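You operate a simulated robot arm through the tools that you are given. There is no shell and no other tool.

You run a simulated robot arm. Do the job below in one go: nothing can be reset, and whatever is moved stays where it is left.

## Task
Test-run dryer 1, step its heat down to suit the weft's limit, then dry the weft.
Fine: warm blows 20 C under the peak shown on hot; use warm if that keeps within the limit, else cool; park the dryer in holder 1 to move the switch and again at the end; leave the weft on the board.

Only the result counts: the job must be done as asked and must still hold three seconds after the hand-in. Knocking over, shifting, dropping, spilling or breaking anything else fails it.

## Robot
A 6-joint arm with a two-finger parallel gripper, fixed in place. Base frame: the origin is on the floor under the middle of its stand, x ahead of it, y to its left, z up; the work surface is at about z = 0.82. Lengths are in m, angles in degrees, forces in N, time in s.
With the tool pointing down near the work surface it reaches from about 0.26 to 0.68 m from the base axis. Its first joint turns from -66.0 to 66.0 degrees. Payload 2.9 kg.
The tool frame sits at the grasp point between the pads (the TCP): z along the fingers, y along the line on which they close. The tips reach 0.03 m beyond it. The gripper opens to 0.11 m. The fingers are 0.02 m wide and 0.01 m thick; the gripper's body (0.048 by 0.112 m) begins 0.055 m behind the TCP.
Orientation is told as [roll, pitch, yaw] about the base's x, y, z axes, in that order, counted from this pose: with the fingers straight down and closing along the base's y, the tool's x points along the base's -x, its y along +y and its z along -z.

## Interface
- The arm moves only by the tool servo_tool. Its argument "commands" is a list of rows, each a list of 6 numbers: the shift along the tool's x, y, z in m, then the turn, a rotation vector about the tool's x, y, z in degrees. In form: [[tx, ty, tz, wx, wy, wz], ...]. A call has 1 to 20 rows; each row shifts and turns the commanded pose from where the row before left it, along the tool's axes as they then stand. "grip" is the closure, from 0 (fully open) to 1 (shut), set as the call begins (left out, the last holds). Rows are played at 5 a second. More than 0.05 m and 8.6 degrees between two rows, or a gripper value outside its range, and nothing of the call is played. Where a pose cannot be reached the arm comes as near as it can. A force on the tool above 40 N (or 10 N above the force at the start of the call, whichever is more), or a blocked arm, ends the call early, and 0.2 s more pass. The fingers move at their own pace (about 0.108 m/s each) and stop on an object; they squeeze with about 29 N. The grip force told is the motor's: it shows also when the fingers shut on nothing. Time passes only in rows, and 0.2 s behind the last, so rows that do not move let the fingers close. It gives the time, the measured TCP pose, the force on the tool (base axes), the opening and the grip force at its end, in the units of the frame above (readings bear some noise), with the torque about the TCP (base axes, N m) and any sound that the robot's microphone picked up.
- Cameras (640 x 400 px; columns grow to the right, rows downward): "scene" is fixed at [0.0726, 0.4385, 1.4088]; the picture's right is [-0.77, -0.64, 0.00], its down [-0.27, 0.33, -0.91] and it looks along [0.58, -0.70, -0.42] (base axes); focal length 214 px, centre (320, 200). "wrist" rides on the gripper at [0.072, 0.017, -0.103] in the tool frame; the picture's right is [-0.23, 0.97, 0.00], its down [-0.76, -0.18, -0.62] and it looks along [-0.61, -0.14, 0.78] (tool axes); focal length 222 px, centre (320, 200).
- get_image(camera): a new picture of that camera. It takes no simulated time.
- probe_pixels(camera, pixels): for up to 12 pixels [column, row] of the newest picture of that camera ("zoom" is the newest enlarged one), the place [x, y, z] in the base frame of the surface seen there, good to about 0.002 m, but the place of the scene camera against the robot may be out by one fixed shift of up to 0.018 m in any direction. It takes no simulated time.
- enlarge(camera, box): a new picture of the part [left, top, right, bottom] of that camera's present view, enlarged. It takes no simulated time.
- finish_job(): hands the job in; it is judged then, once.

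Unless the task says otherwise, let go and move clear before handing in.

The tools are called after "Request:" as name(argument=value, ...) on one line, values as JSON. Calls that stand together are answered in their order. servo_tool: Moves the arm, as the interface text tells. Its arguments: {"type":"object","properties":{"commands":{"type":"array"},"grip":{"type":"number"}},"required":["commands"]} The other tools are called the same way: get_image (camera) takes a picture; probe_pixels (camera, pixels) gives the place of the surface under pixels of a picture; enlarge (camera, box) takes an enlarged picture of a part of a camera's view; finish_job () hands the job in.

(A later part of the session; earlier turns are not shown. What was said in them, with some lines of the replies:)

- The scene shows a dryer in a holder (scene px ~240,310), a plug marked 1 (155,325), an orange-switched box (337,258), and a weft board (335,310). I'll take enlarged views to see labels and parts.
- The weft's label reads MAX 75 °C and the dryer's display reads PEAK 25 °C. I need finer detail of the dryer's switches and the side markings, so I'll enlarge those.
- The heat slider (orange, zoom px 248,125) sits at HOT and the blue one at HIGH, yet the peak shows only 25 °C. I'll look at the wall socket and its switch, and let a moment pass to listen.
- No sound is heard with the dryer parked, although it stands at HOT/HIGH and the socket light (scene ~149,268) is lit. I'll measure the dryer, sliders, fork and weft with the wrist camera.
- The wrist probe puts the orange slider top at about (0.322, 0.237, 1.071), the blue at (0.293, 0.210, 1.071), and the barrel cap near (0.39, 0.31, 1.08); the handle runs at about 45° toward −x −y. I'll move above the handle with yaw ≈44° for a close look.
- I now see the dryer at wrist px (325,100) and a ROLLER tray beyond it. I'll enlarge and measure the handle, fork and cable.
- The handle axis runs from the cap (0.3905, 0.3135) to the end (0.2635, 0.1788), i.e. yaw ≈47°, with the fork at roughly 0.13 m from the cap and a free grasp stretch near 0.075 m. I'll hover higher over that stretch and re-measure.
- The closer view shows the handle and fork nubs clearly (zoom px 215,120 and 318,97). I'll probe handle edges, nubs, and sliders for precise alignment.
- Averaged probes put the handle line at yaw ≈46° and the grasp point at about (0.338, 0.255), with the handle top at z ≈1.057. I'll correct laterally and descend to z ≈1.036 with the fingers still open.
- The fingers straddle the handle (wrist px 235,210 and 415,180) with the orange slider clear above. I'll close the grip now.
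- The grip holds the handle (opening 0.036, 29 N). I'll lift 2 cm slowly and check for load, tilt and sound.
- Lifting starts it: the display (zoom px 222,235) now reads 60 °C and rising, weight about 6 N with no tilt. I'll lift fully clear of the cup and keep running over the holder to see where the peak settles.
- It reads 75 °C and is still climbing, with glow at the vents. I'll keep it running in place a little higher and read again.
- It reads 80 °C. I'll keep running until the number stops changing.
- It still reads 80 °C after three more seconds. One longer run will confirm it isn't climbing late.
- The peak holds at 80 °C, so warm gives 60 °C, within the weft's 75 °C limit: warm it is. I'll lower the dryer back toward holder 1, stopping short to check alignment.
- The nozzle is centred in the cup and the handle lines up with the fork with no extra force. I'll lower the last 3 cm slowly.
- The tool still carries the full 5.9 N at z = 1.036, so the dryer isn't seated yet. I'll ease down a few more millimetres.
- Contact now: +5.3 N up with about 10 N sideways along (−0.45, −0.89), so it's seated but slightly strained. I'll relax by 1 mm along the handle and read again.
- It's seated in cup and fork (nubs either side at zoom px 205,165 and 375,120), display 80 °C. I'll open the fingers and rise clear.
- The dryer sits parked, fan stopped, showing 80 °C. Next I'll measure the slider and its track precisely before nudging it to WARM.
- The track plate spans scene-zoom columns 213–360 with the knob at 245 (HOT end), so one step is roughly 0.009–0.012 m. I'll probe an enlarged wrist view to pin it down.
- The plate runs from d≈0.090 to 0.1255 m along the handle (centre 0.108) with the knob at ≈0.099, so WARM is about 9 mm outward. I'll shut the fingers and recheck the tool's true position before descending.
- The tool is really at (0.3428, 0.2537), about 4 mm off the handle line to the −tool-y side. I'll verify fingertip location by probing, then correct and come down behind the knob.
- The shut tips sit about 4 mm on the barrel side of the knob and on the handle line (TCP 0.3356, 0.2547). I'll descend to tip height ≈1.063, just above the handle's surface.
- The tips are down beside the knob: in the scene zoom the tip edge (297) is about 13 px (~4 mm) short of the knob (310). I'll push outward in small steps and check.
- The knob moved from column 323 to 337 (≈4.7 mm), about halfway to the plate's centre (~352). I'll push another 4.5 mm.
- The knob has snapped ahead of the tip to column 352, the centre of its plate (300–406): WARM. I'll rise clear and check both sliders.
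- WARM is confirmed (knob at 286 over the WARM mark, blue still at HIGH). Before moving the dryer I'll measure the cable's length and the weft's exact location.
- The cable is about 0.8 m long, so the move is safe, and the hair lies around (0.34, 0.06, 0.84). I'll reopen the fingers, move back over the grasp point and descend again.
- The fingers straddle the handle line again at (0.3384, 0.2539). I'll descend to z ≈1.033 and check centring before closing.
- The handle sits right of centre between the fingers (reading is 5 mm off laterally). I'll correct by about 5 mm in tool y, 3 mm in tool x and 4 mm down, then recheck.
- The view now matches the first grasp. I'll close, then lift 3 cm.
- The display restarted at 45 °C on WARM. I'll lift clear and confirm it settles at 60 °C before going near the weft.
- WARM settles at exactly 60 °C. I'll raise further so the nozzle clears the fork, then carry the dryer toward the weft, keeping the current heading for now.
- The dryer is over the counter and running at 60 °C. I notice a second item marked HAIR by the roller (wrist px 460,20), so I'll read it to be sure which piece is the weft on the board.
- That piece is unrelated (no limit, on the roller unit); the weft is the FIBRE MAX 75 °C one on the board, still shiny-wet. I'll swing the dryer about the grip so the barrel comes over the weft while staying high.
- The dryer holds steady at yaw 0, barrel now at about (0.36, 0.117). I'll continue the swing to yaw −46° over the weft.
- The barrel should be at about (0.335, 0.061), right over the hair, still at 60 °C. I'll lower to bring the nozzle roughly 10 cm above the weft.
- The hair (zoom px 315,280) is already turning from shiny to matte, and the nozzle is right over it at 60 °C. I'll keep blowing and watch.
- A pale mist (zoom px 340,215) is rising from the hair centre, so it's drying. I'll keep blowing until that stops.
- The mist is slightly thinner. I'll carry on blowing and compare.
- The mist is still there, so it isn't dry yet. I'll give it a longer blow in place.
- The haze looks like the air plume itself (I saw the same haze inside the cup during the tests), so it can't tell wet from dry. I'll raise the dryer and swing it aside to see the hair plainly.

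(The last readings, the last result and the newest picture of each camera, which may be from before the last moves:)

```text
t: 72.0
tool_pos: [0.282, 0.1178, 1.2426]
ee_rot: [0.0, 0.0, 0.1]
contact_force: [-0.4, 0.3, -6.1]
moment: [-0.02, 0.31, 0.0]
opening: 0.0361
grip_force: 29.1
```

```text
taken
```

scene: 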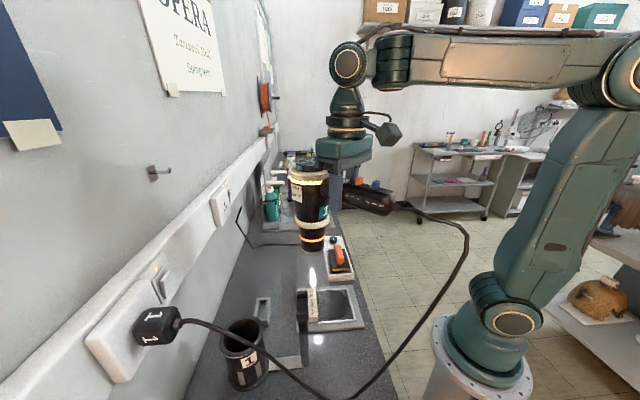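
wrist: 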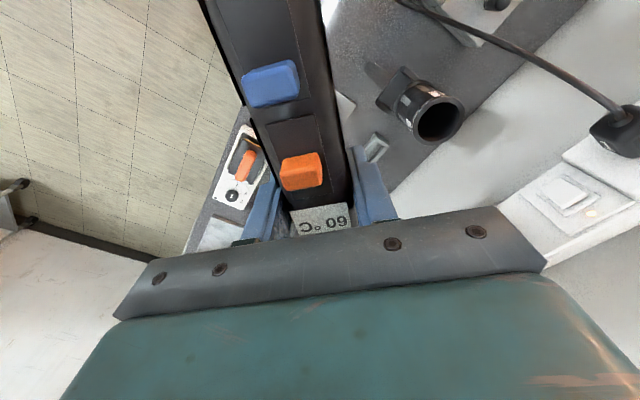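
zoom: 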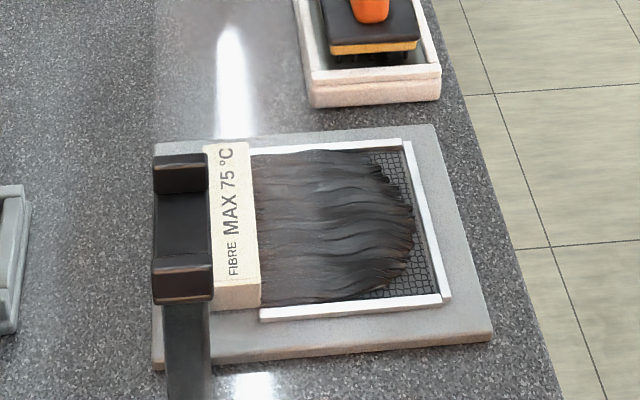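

With the dryer aside, the hair (zoom px 330,230) is matte with the earlier wet streaks gone. I'll zoom in closer to judge whether any part is still wet.

Request:
enlarge(camera="scene", box=[310, 278, 370, 328])

Request:
enlarge(camera="scene", box=[180, 200, 400, 400])

```text
8.00 times, centred on (340, 303) of scene
```

zoom: 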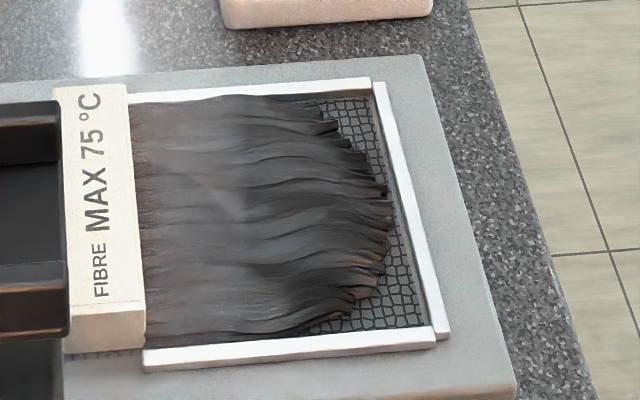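

```text
2.00 times, centred on (290, 300) of scene
```

zoom: 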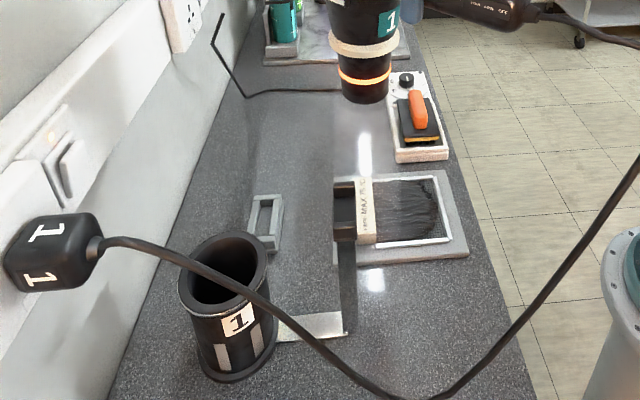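

The hair looks evenly matte, but to be sure I'll make one more sweeping pass over its full area at 60 °C before parking.

Request:
servo_tool(commands=[[0, 0, 0, 0, 0, 7.67], [0, 0, 0, 0, 0, 7.67], [0, 0, 0, 0, 0, 7.67], [0, 0, 0, 0, 0, 7.67], [0, 0, 0, 0, 0, 7.67], [0, 0, 0, 0, 0, 7.67], [0, 0, 0.025, 0, 0, 0], [0, 0, 0.025, 0, 0, 0], [0, 0, 0.025, 0, 0, 0], [0, 0, 0.025, 0, 0, 0], [0, 0, 0.025, 0, 0, 0], [0, 0, 0.02, 0, 0, 0], [0, 0, 0, 0, 0, 0]])

Request:
get_image(camera="scene")

Request:
servo_tool(commands=[[0.005, 0, 0, 0, 0, 0], [0.005, 0, 0, 0, 0, 0], [0.005, 0, 0, 0, 0, 0], [0, 0, 0, 0, 0, 0], [0, 0, 0, 0, 0, 0], [0, 0, 0, 0, 0, 0], [0, 0, 0, 0, 0, 0], [-0.005, 0, 0, 0, 0, 0], [-0.005, 0, 0, 0, 0, 0], [-0.005, 0, 0, 0, 0, 0], [-0.005, 0, 0, 0, 0, 0], [-0.005, 0, 0, 0, 0, 0], [-0.005, 0, 0, 0, 0, 0], [0, 0, 0, 0, 0, 0], [0, 0, 0, 0, 0, 0], [0, 0, 0, 0, 0, 0], [0, 0, 0, 0, 0, 0], [0.005, 0, 0, 0, 0, 0], [0.005, 0, 0, 0, 0, 0], [0.005, 0, 0, 0, 0, 0]])

Request:
servo_tool(commands=[[0, 0.005, 0, 0, 0, 0], [0, 0.005, 0, 0, 0, 0], [0, 0.005, 0, 0, 0, 0], [0, 0, 0, 0, 0, 0], [0, 0, 0, 0, 0, 0], [0, 0, 0, 0, 0, 0], [0, 0, 0, 0, 0, 0], [0, -0.005, 0, 0, 0, 0], [0, -0.005, 0, 0, 0, 0], [0, -0.005, 0, 0, 0, 0], [0, -0.005, 0, 0, 0, 0], [0, -0.005, 0, 0, 0, 0], [0, -0.005, 0, 0, 0, 0], [0, 0, 0, 0, 0, 0], [0, 0, 0, 0, 0, 0], [0, 0, 0, 0, 0, 0], [0, 0, 0, 0, 0, 0], [0, 0.005, 0, 0, 0, 0], [0, 0.005, 0, 0, 0, 0], [0, 0.005, 0, 0, 0, 0]])

Request:
enlarge(camera="scene", box=[270, 200, 400, 350])

```text
t: 74.8
tool_pos: [0.2798, 0.1174, 1.0973]
ee_rot: [0.1, -0.1, -46.0]
contact_force: [0.6, 0.1, -6.6]
moment: [0.22, 0.23, -0.01]
opening: 0.0358
grip_force: 29.2
```

```text
taken
```

scene: 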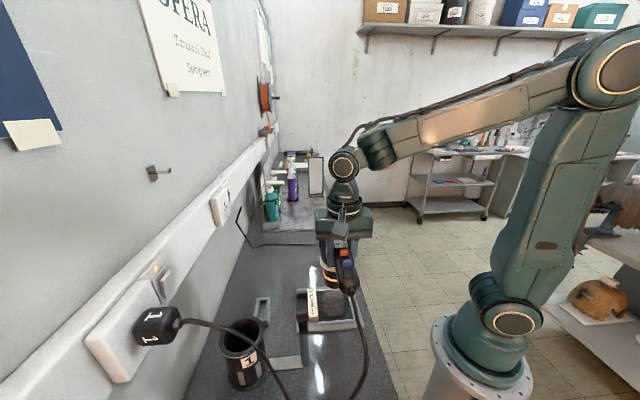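

```text
t: 79.0
tool_pos: [0.2814, 0.1166, 1.0963]
ee_rot: [0.2, 0.1, -46.0]
contact_force: [0.7, -0.6, -4.8]
moment: [0.25, 0.2, -0.01]
opening: 0.0358
grip_force: 28.7
```

```text
t: 83.2
tool_pos: [0.2825, 0.1161, 1.0972]
ee_rot: [0.1, 0.0, -46.0]
contact_force: [1.4, 0.2, -5.6]
moment: [0.24, 0.19, -0.03]
opening: 0.0359
grip_force: 28.5
```

```text
2.67 times, centred on (335, 275) of scene
```

zoom: 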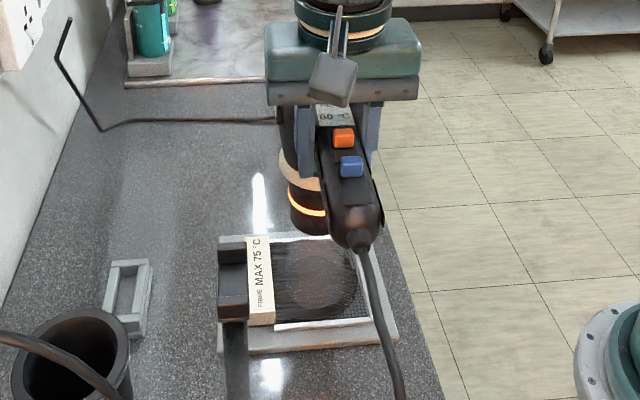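

The hair now looks finer-stranded than at t = 72 (zoom px 315,280), so it was still drying. I'll zoom in and keep going until there's no further change.

Request:
enlarge(camera="scene", box=[300, 270, 380, 335])

Request:
servo_tool(commands=[[0, 0, 0, 0, 0, 0], [0, 0, 0, 0, 0, 0], [0, 0, 0, 0, 0, 0], [0, 0, 0, 0, 0, 0], [0, 0, 0, 0, 0, 0], [0, 0, 0, 0, 0, 0], [0, 0, 0, 0, 0, 0], [0, 0, 0, 0, 0, 0], [0, 0, 0, 0, 0, 0], [0, 0, 0, 0, 0, 0], [0, 0, 0, 0, 0, 0], [0, 0, 0, 0, 0, 0], [0, 0, 0, 0, 0, 0], [0, 0, 0, 0, 0, 0], [0, 0, 0, 0, 0, 0], [0, 0, 0, 0, 0, 0], [0, 0, 0, 0, 0, 0], [0, 0, 0, 0, 0, 0], [0, 0, 0, 0, 0, 0], [0, 0, 0, 0, 0, 0]])

Request:
enlarge(camera="scene", box=[300, 270, 380, 335])

```text
6.15 times, centred on (340, 302) of scene
```

zoom: 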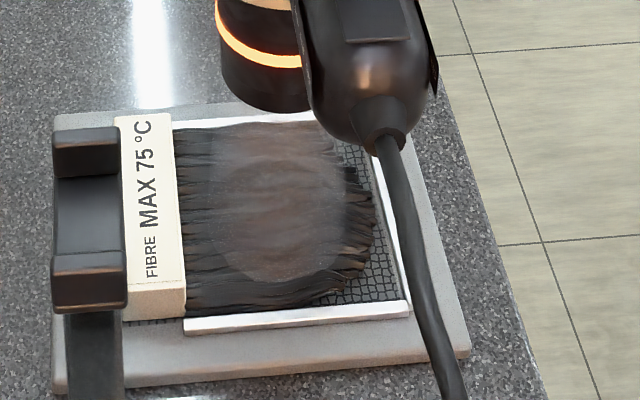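

```text
t: 87.4
tool_pos: [0.2824, 0.1167, 1.0983]
ee_rot: [0.0, -0.1, -46.0]
contact_force: [-1.1, -0.4, -5.1]
moment: [0.21, 0.24, 0.01]
opening: 0.036
grip_force: 28.8
```

```text
6.15 times, centred on (340, 302) of scene
```

zoom: 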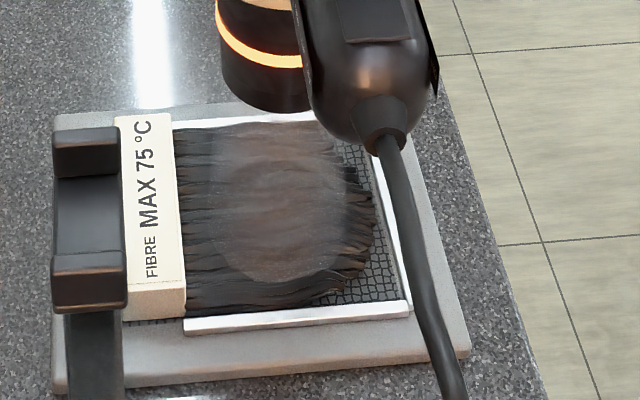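

No clear change over these four seconds. I'll blow another eight seconds, then swing aside for a like-for-like comparison.

Request:
servo_tool(commands=[[0, 0, 0, 0, 0, 0], [0, 0, 0, 0, 0, 0], [0, 0, 0, 0, 0, 0], [0, 0, 0, 0, 0, 0], [0, 0, 0, 0, 0, 0], [0, 0, 0, 0, 0, 0], [0, 0, 0, 0, 0, 0], [0, 0, 0, 0, 0, 0], [0, 0, 0, 0, 0, 0], [0, 0, 0, 0, 0, 0], [0, 0, 0, 0, 0, 0], [0, 0, 0, 0, 0, 0], [0, 0, 0, 0, 0, 0], [0, 0, 0, 0, 0, 0], [0, 0, 0, 0, 0, 0], [0, 0, 0, 0, 0, 0], [0, 0, 0, 0, 0, 0], [0, 0, 0, 0, 0, 0], [0, 0, 0, 0, 0, 0], [0, 0, 0, 0, 0, 0]])

Request:
servo_tool(commands=[[0, 0, 0, 0, 0, 0], [0, 0, 0, 0, 0, 0], [0, 0, 0, 0, 0, 0], [0, 0, 0, 0, 0, 0], [0, 0, 0, 0, 0, 0], [0, 0, 0, 0, 0, 0], [0, 0, 0, 0, 0, 0], [0, 0, 0, 0, 0, 0], [0, 0, 0, 0, 0, 0], [0, 0, 0, 0, 0, 0], [0, 0, 0, 0, 0, 0], [0, 0, 0, 0, 0, 0], [0, 0, 0, 0, 0, 0], [0, 0, 0, 0, 0, 0], [0, 0, 0, 0, 0, 0], [0, 0, 0, 0, 0, 0], [0, 0, 0, 0, 0, 0], [0, 0, 0, 0, 0, 0], [0, 0, 0, 0, 0, 0], [0, 0, 0, 0, 0, 0]])

Request:
servo_tool(commands=[[0, 0, -0.025, 0, 0, 0], [0, 0, -0.025, 0, 0, 0], [0, 0, -0.025, 0, 0, 0], [0, 0, -0.025, 0, 0, 0], [0, 0, -0.025, 0, 0, 0], [0, 0, -0.02, 0, 0, 0], [0, 0, 0, 0, 0, -7.67], [0, 0, 0, 0, 0, -7.67], [0, 0, 0, 0, 0, -7.67], [0, 0, 0, 0, 0, -7.67], [0, 0, 0, 0, 0, -7.67], [0, 0, 0, 0, 0, -7.67], [0, 0, 0, 0, 0, 0]])

Request:
enlarge(camera="scene", box=[310, 278, 370, 328])

Request:
enlarge(camera="scene", box=[180, 200, 400, 400])

```text
t: 91.6
tool_pos: [0.2809, 0.1161, 1.0986]
ee_rot: [0.1, 0.0, -46.1]
contact_force: [-0.9, -0.4, -5.4]
moment: [0.24, 0.22, 0.04]
opening: 0.0358
grip_force: 29.1
```

```text
t: 95.8
tool_pos: [0.2827, 0.1155, 1.0979]
ee_rot: [0.2, 0.1, -45.9]
contact_force: [-1.0, 0.1, -5.9]
moment: [0.21, 0.25, 0.02]
opening: 0.0356
grip_force: 28.8
```

```text
t: 98.6
tool_pos: [0.2809, 0.1179, 1.2441]
ee_rot: [0.1, 0.0, 0.0]
contact_force: [-1.3, 0.4, -5.0]
moment: [0.01, 0.3, 0.01]
opening: 0.0357
grip_force: 29.2
```

```text
8.00 times, centred on (340, 303) of scene
```

zoom: 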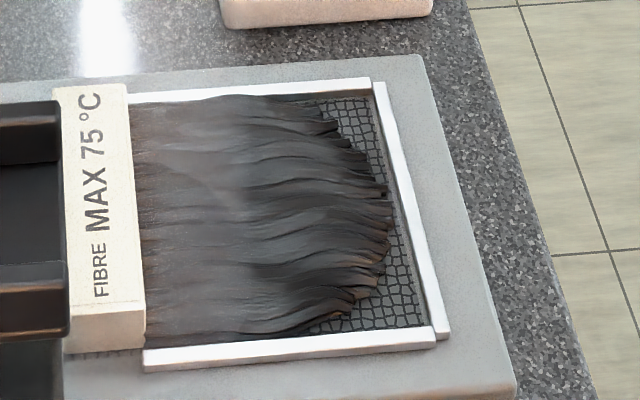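

```text
2.00 times, centred on (290, 300) of scene
```

zoom: 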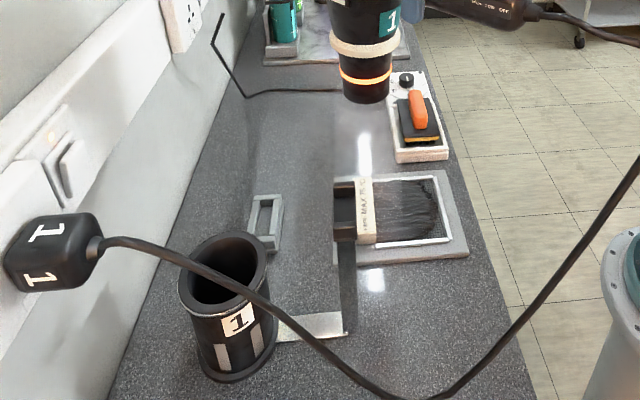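

The hair looks identical to the t = 72 view, so drying has finished. I'll swing back to yaw 46° and carry the dryer back above holder 1.

Request:
servo_tool(commands=[[0, 0, 0, 0, 0, -7.67], [0, 0, 0, 0, 0, -7.67], [0, 0, 0, 0, 0, -7.67], [0, 0, 0, 0, 0, -7.67], [0, 0, 0, 0, 0, -7.67], [0, 0, 0, 0, 0, -7.67], [-0.0232, 0.0093, 0, 0, 0, 0], [-0.0232, 0.0093, 0, 0, 0, 0], [-0.0232, 0.0093, 0, 0, 0, 0], [-0.0232, 0.0093, 0, 0, 0, 0], [-0.0232, 0.0093, 0, 0, 0, 0], [-0.0232, 0.0093, 0, 0, 0, 0], [0, 0, 0, 0, 0, 0], [0, 0, 0, 0, 0, 0]])

Request:
get_image(camera="scene")

Request:
get_image(camera="wrist")

```text
t: 101.6
tool_pos: [0.3386, 0.2557, 1.24]
ee_rot: [0.0, -0.1, 46.0]
contact_force: [-0.1, -0.2, -6.4]
moment: [-0.22, 0.23, 0.01]
opening: 0.0359
grip_force: 29.0
```

```text
taken
```

scene: 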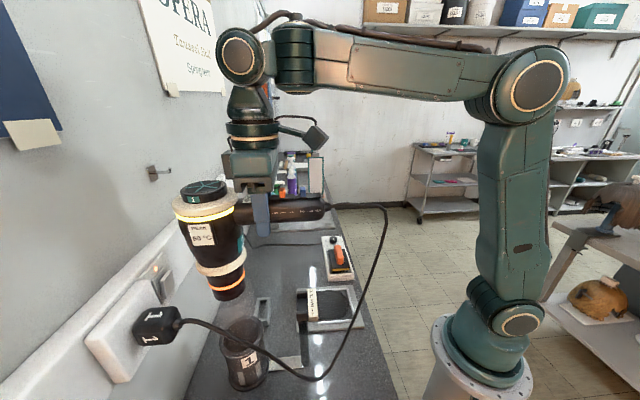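

```text
taken
```

wrist: 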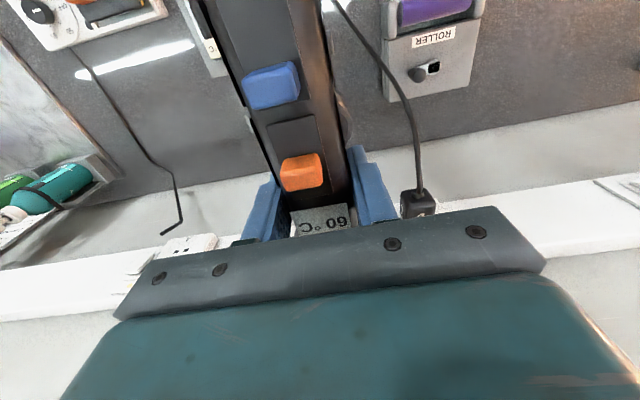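

The tool is back at (0.3386, 0.2557), matching the grasp position, with the nozzle above the cup. I'll lower it to just inside the cup and check.

Request:
servo_tool(commands=[[0, 0, 0.02, 0, 0, 0], [0, 0, 0.02, 0, 0, 0], [0, 0, 0.02, 0, 0, 0], [0, 0, 0.01, 0, 0, 0], [0, 0, 0, 0, 0, 0], [0, 0, 0, 0, 0, 0]])

Request:
enlarge(camera="scene", box=[180, 200, 360, 400])

```text
t: 103.0
tool_pos: [0.3399, 0.2573, 1.173]
ee_rot: [0.0, -0.2, 46.1]
contact_force: [-0.5, 0.1, -5.9]
moment: [-0.22, 0.22, -0.03]
opening: 0.036
grip_force: 29.1
```

```text
2.00 times, centred on (270, 300) of scene
```

zoom: 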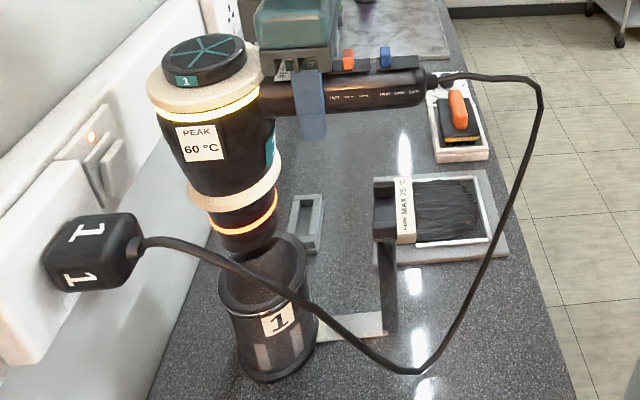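

The nozzle is poised over the cup mouth; the reading is about 2 mm toward the barrel side, so I'll trim 1.5 mm and lower to z ≈1.063.

Request:
servo_tool(commands=[[0.0015, 0, 0.015, 0, 0, 0], [0, 0, 0.02, 0, 0, 0], [0, 0, 0.02, 0, 0, 0], [0, 0, 0.02, 0, 0, 0], [0, 0, 0.02, 0, 0, 0], [0, 0, 0.012, 0, 0, 0], [0, 0, 0, 0, 0, 0], [0, 0, 0, 0, 0, 0]])

Request:
enlarge(camera="scene", box=[180, 220, 360, 400])

Request:
get_image(camera="wrist")

```text
t: 104.8
tool_pos: [0.3388, 0.2565, 1.0674]
ee_rot: [0.0, -0.1, 46.0]
contact_force: [0.1, 0.4, -6.3]
moment: [-0.21, 0.21, 0.02]
opening: 0.036
grip_force: 28.9
```

```text
2.22 times, centred on (270, 310) of scene
```

zoom: 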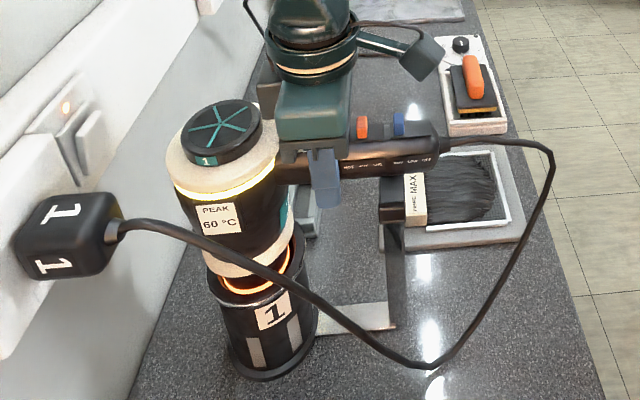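

```text
taken
```

wrist: 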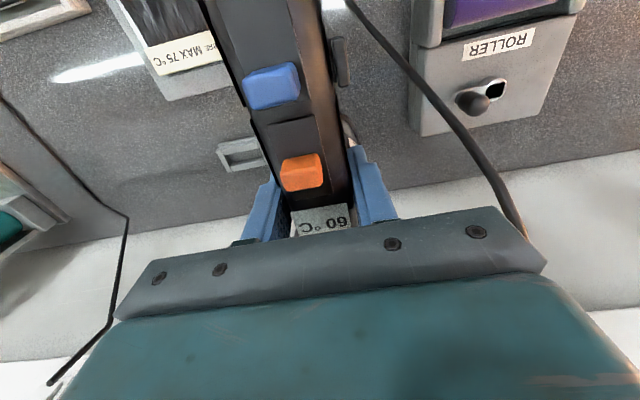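

The dryer is aligned in the cup with no side force. I'll lower the remaining 3 cm gently.

Request:
servo_tool(commands=[[0.0005, 0, 0.008, 0, 0, 0], [0, 0, 0.008, 0, 0, 0], [0, 0, 0.007, 0, 0, 0], [0, 0, 0.004, 0, 0, 0], [0, 0, 0.003, 0, 0, 0], [0, 0, 0, 0, 0, 0], [0, 0, 0, 0, 0, 0]])

Request:
enlarge(camera="scene", box=[180, 220, 360, 400])

```text
t: 106.4
tool_pos: [0.338, 0.2559, 1.0374]
ee_rot: [-0.1, -0.1, 45.9]
contact_force: [2.4, -4.4, -5.8]
moment: [-0.5, -0.09, -0.35]
opening: 0.0359
grip_force: 29.1
```

```text
2.22 times, centred on (270, 310) of scene
```

zoom: 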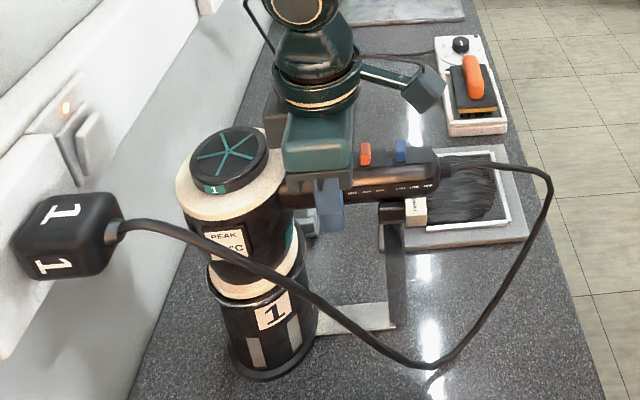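

There's a small side force of about 5 N toward −tool y (handle touching a fork nub). I'll shift 1 mm that way and lower the last few millimetres.

Request:
servo_tool(commands=[[0, -0.001, 0, 0, 0, 0], [0, 0, 0.001, 0, 0, 0], [0, 0, 0.001, 0, 0, 0], [0, 0, 0, 0, 0, 0], [0, 0, 0, 0, 0, 0]])

```text
t: 107.6
tool_pos: [0.3369, 0.2553, 1.0359]
ee_rot: [0.0, -0.4, 46.0]
contact_force: [-1.9, -0.9, 7.3]
moment: [0.71, -0.73, 0.08]
opening: 0.0358
grip_force: 29.1
```

It's now resting on the cup (+7.3 N up, moment showing the barrel carrying the load). I'll compare the views with the earlier parked state before letting go.

Request:
get_image(camera="wrist")

Request:
enlarge(camera="scene", box=[180, 220, 360, 400])

Request:
enlarge(camera="scene", box=[255, 275, 335, 325])

```text
taken
```

wrist: 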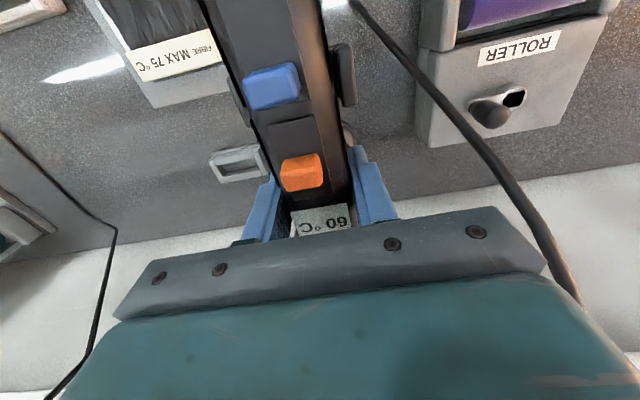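

```text
2.22 times, centred on (270, 310) of scene
```

zoom: 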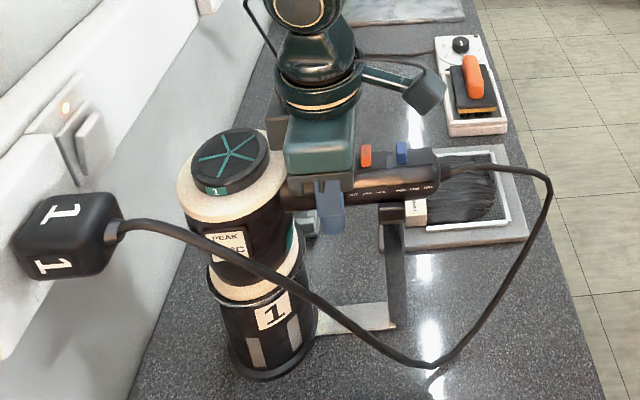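

```text
8.00 times, centred on (295, 300) of scene
```

zoom: 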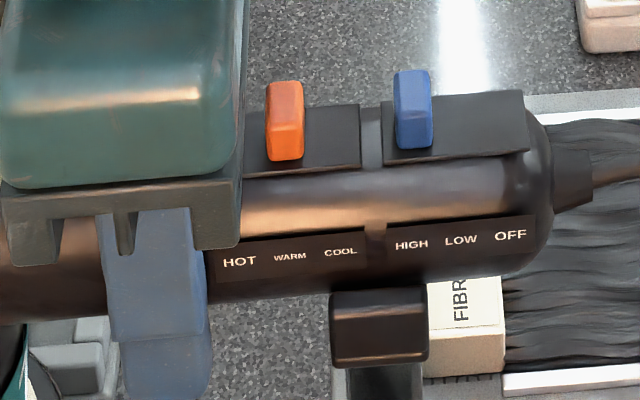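

Labels and handle line up to the pixel with the original parked view, WARM still set and the glow off. I'll ease the load, open the fingers and rise straight up.

Request:
servo_tool(commands=[[0, 0, 0, 0, 0, 0], [0, 0, 0, 0, 0, 0], [0, 0, 0, 0, 0, 0], [0, 0, -0.015, 0, 0, 0], [0, 0, -0.025, 0, 0, 0], [0, 0, -0.025, 0, 0, 0], [0, 0, -0.03, 0, 0, 0], [0, 0, -0.03, 0, 0, 0], [0, 0, 0, 0, 0, 0]], grip=0.25)

Request:
get_image(camera="scene")

Request:
get_image(camera="wrist")

Request:
enlarge(camera="scene", box=[180, 220, 400, 400])

Request:
enlarge(camera="scene", box=[255, 275, 335, 325])

```text
t: 109.6
tool_pos: [0.3367, 0.2566, 1.16]
ee_rot: [0.1, -0.1, 45.9]
contact_force: [-0.2, 0.0, -0.3]
moment: [0.0, -0.06, 0.0]
opening: 0.0826
grip_force: 0.1
```

```text
taken
```

scene: 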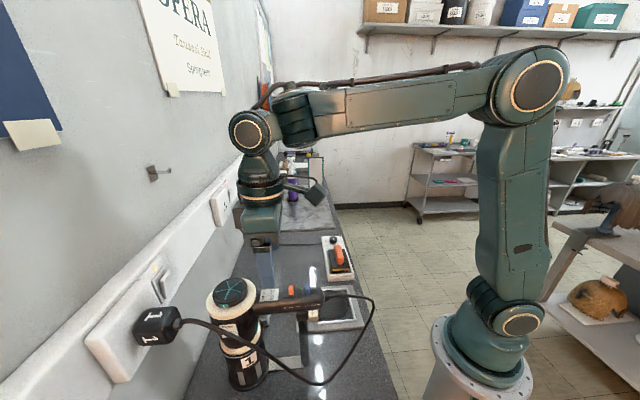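

```text
taken
```

wrist: 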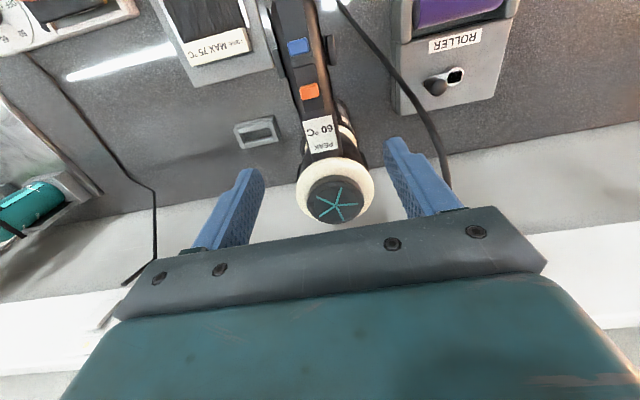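

```text
2.22 times, centred on (290, 310) of scene
```

zoom: 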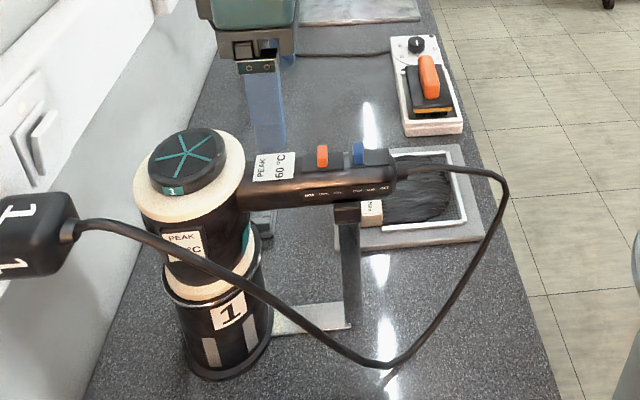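

```text
8.00 times, centred on (295, 300) of scene
```

zoom: 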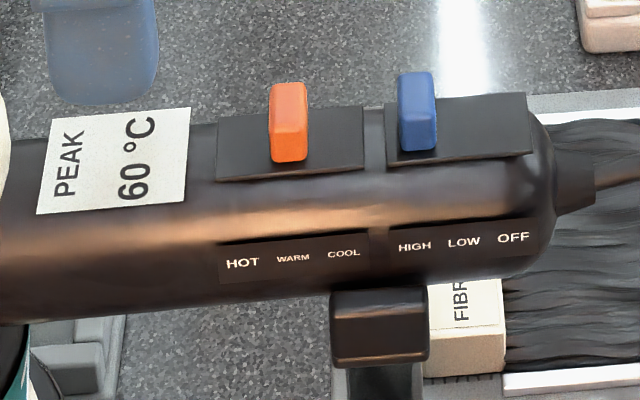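

The dryer is parked, off, slider at WARM and display at 60 °C; the weft is on its board and dry. I'll rise further clear and double-check the socket and weft.

Request:
servo_tool(commands=[[0, 0, -0.03, 0, 0, 0], [0, 0, -0.03, 0, 0, 0], [0.02, 0, -0.03, 0, 0, 0], [0.02, 0, -0.02, 0, 0, 0], [0, 0, 0, 0, 0, 0]], grip=0)

Request:
enlarge(camera="scene", box=[80, 250, 200, 390])

Request:
enlarge(camera="scene", box=[300, 270, 380, 335])

Request:
get_image(camera="wrist")

Request:
enlarge(camera="wrist", box=[150, 0, 300, 120])

```text
t: 110.8
tool_pos: [0.3089, 0.2255, 1.2708]
ee_rot: [0.1, -0.2, 46.0]
contact_force: [-0.4, 0.7, -0.1]
moment: [-0.02, 0.01, 0.0]
opening: 0.1098
grip_force: 0.0
```

```text
2.86 times, centred on (140, 320) of scene
```

zoom: 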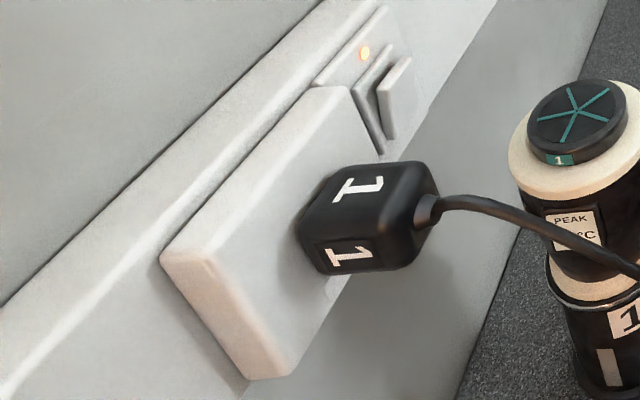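

```text
6.15 times, centred on (340, 302) of scene
```

zoom: 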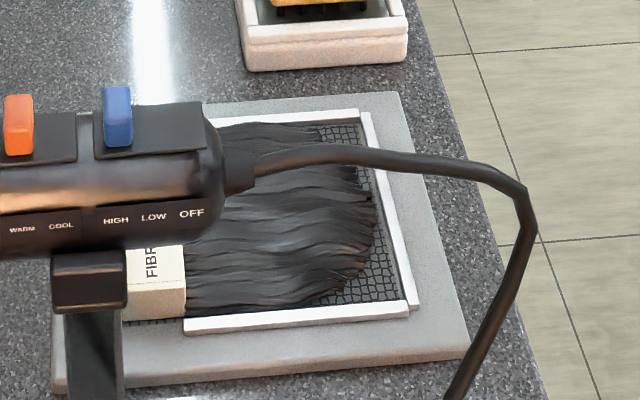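

```text
taken
```

wrist: 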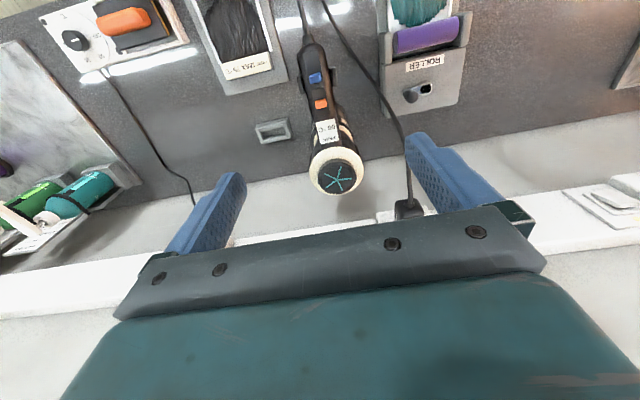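

```text
3.33 times, centred on (225, 60) of wrist
```

zoom: 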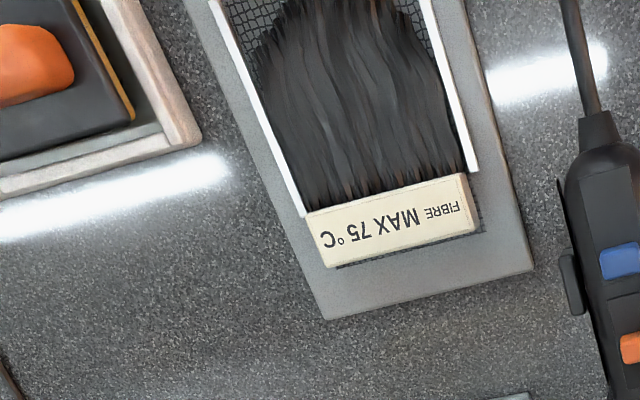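

The hair (zoom px 365,120) is uniformly matte and dry on its board, the dryer rests in holder 1 at WARM with the fan off, the socket is untouched, and the gripper is open and clear. I'm handing the job in.

Request:
finish_job()

```text
The job is handed in.
```

I test-ran dryer 1, set it to warm, dried the weft, parked the dryer again and handed the job in. I haven't been told the verdict.

- **Test run:** on hot, the peak climbed and held at 80 °C.
- **Heat setting:** warm works out at 60 °C, within the weft's 75 °C limit. I parked the dryer in holder 1 and moved the switch to warm. When it ran again, the display settled at 60 °C.
- **Drying:** I blew on the weft for about 43 seconds in total, from roughly 10 cm above, in two passes. It went from shiny to evenly matte and looked the same after the second pass as after the first. I judged it dry by its look, as there was no moisture reading.
- **End state:** the dryer is back in holder 1 with the fan stopped, heat on warm and speed still on high. The weft is on its board where it was, I saw nothing else moved, and the gripper is open and clear.
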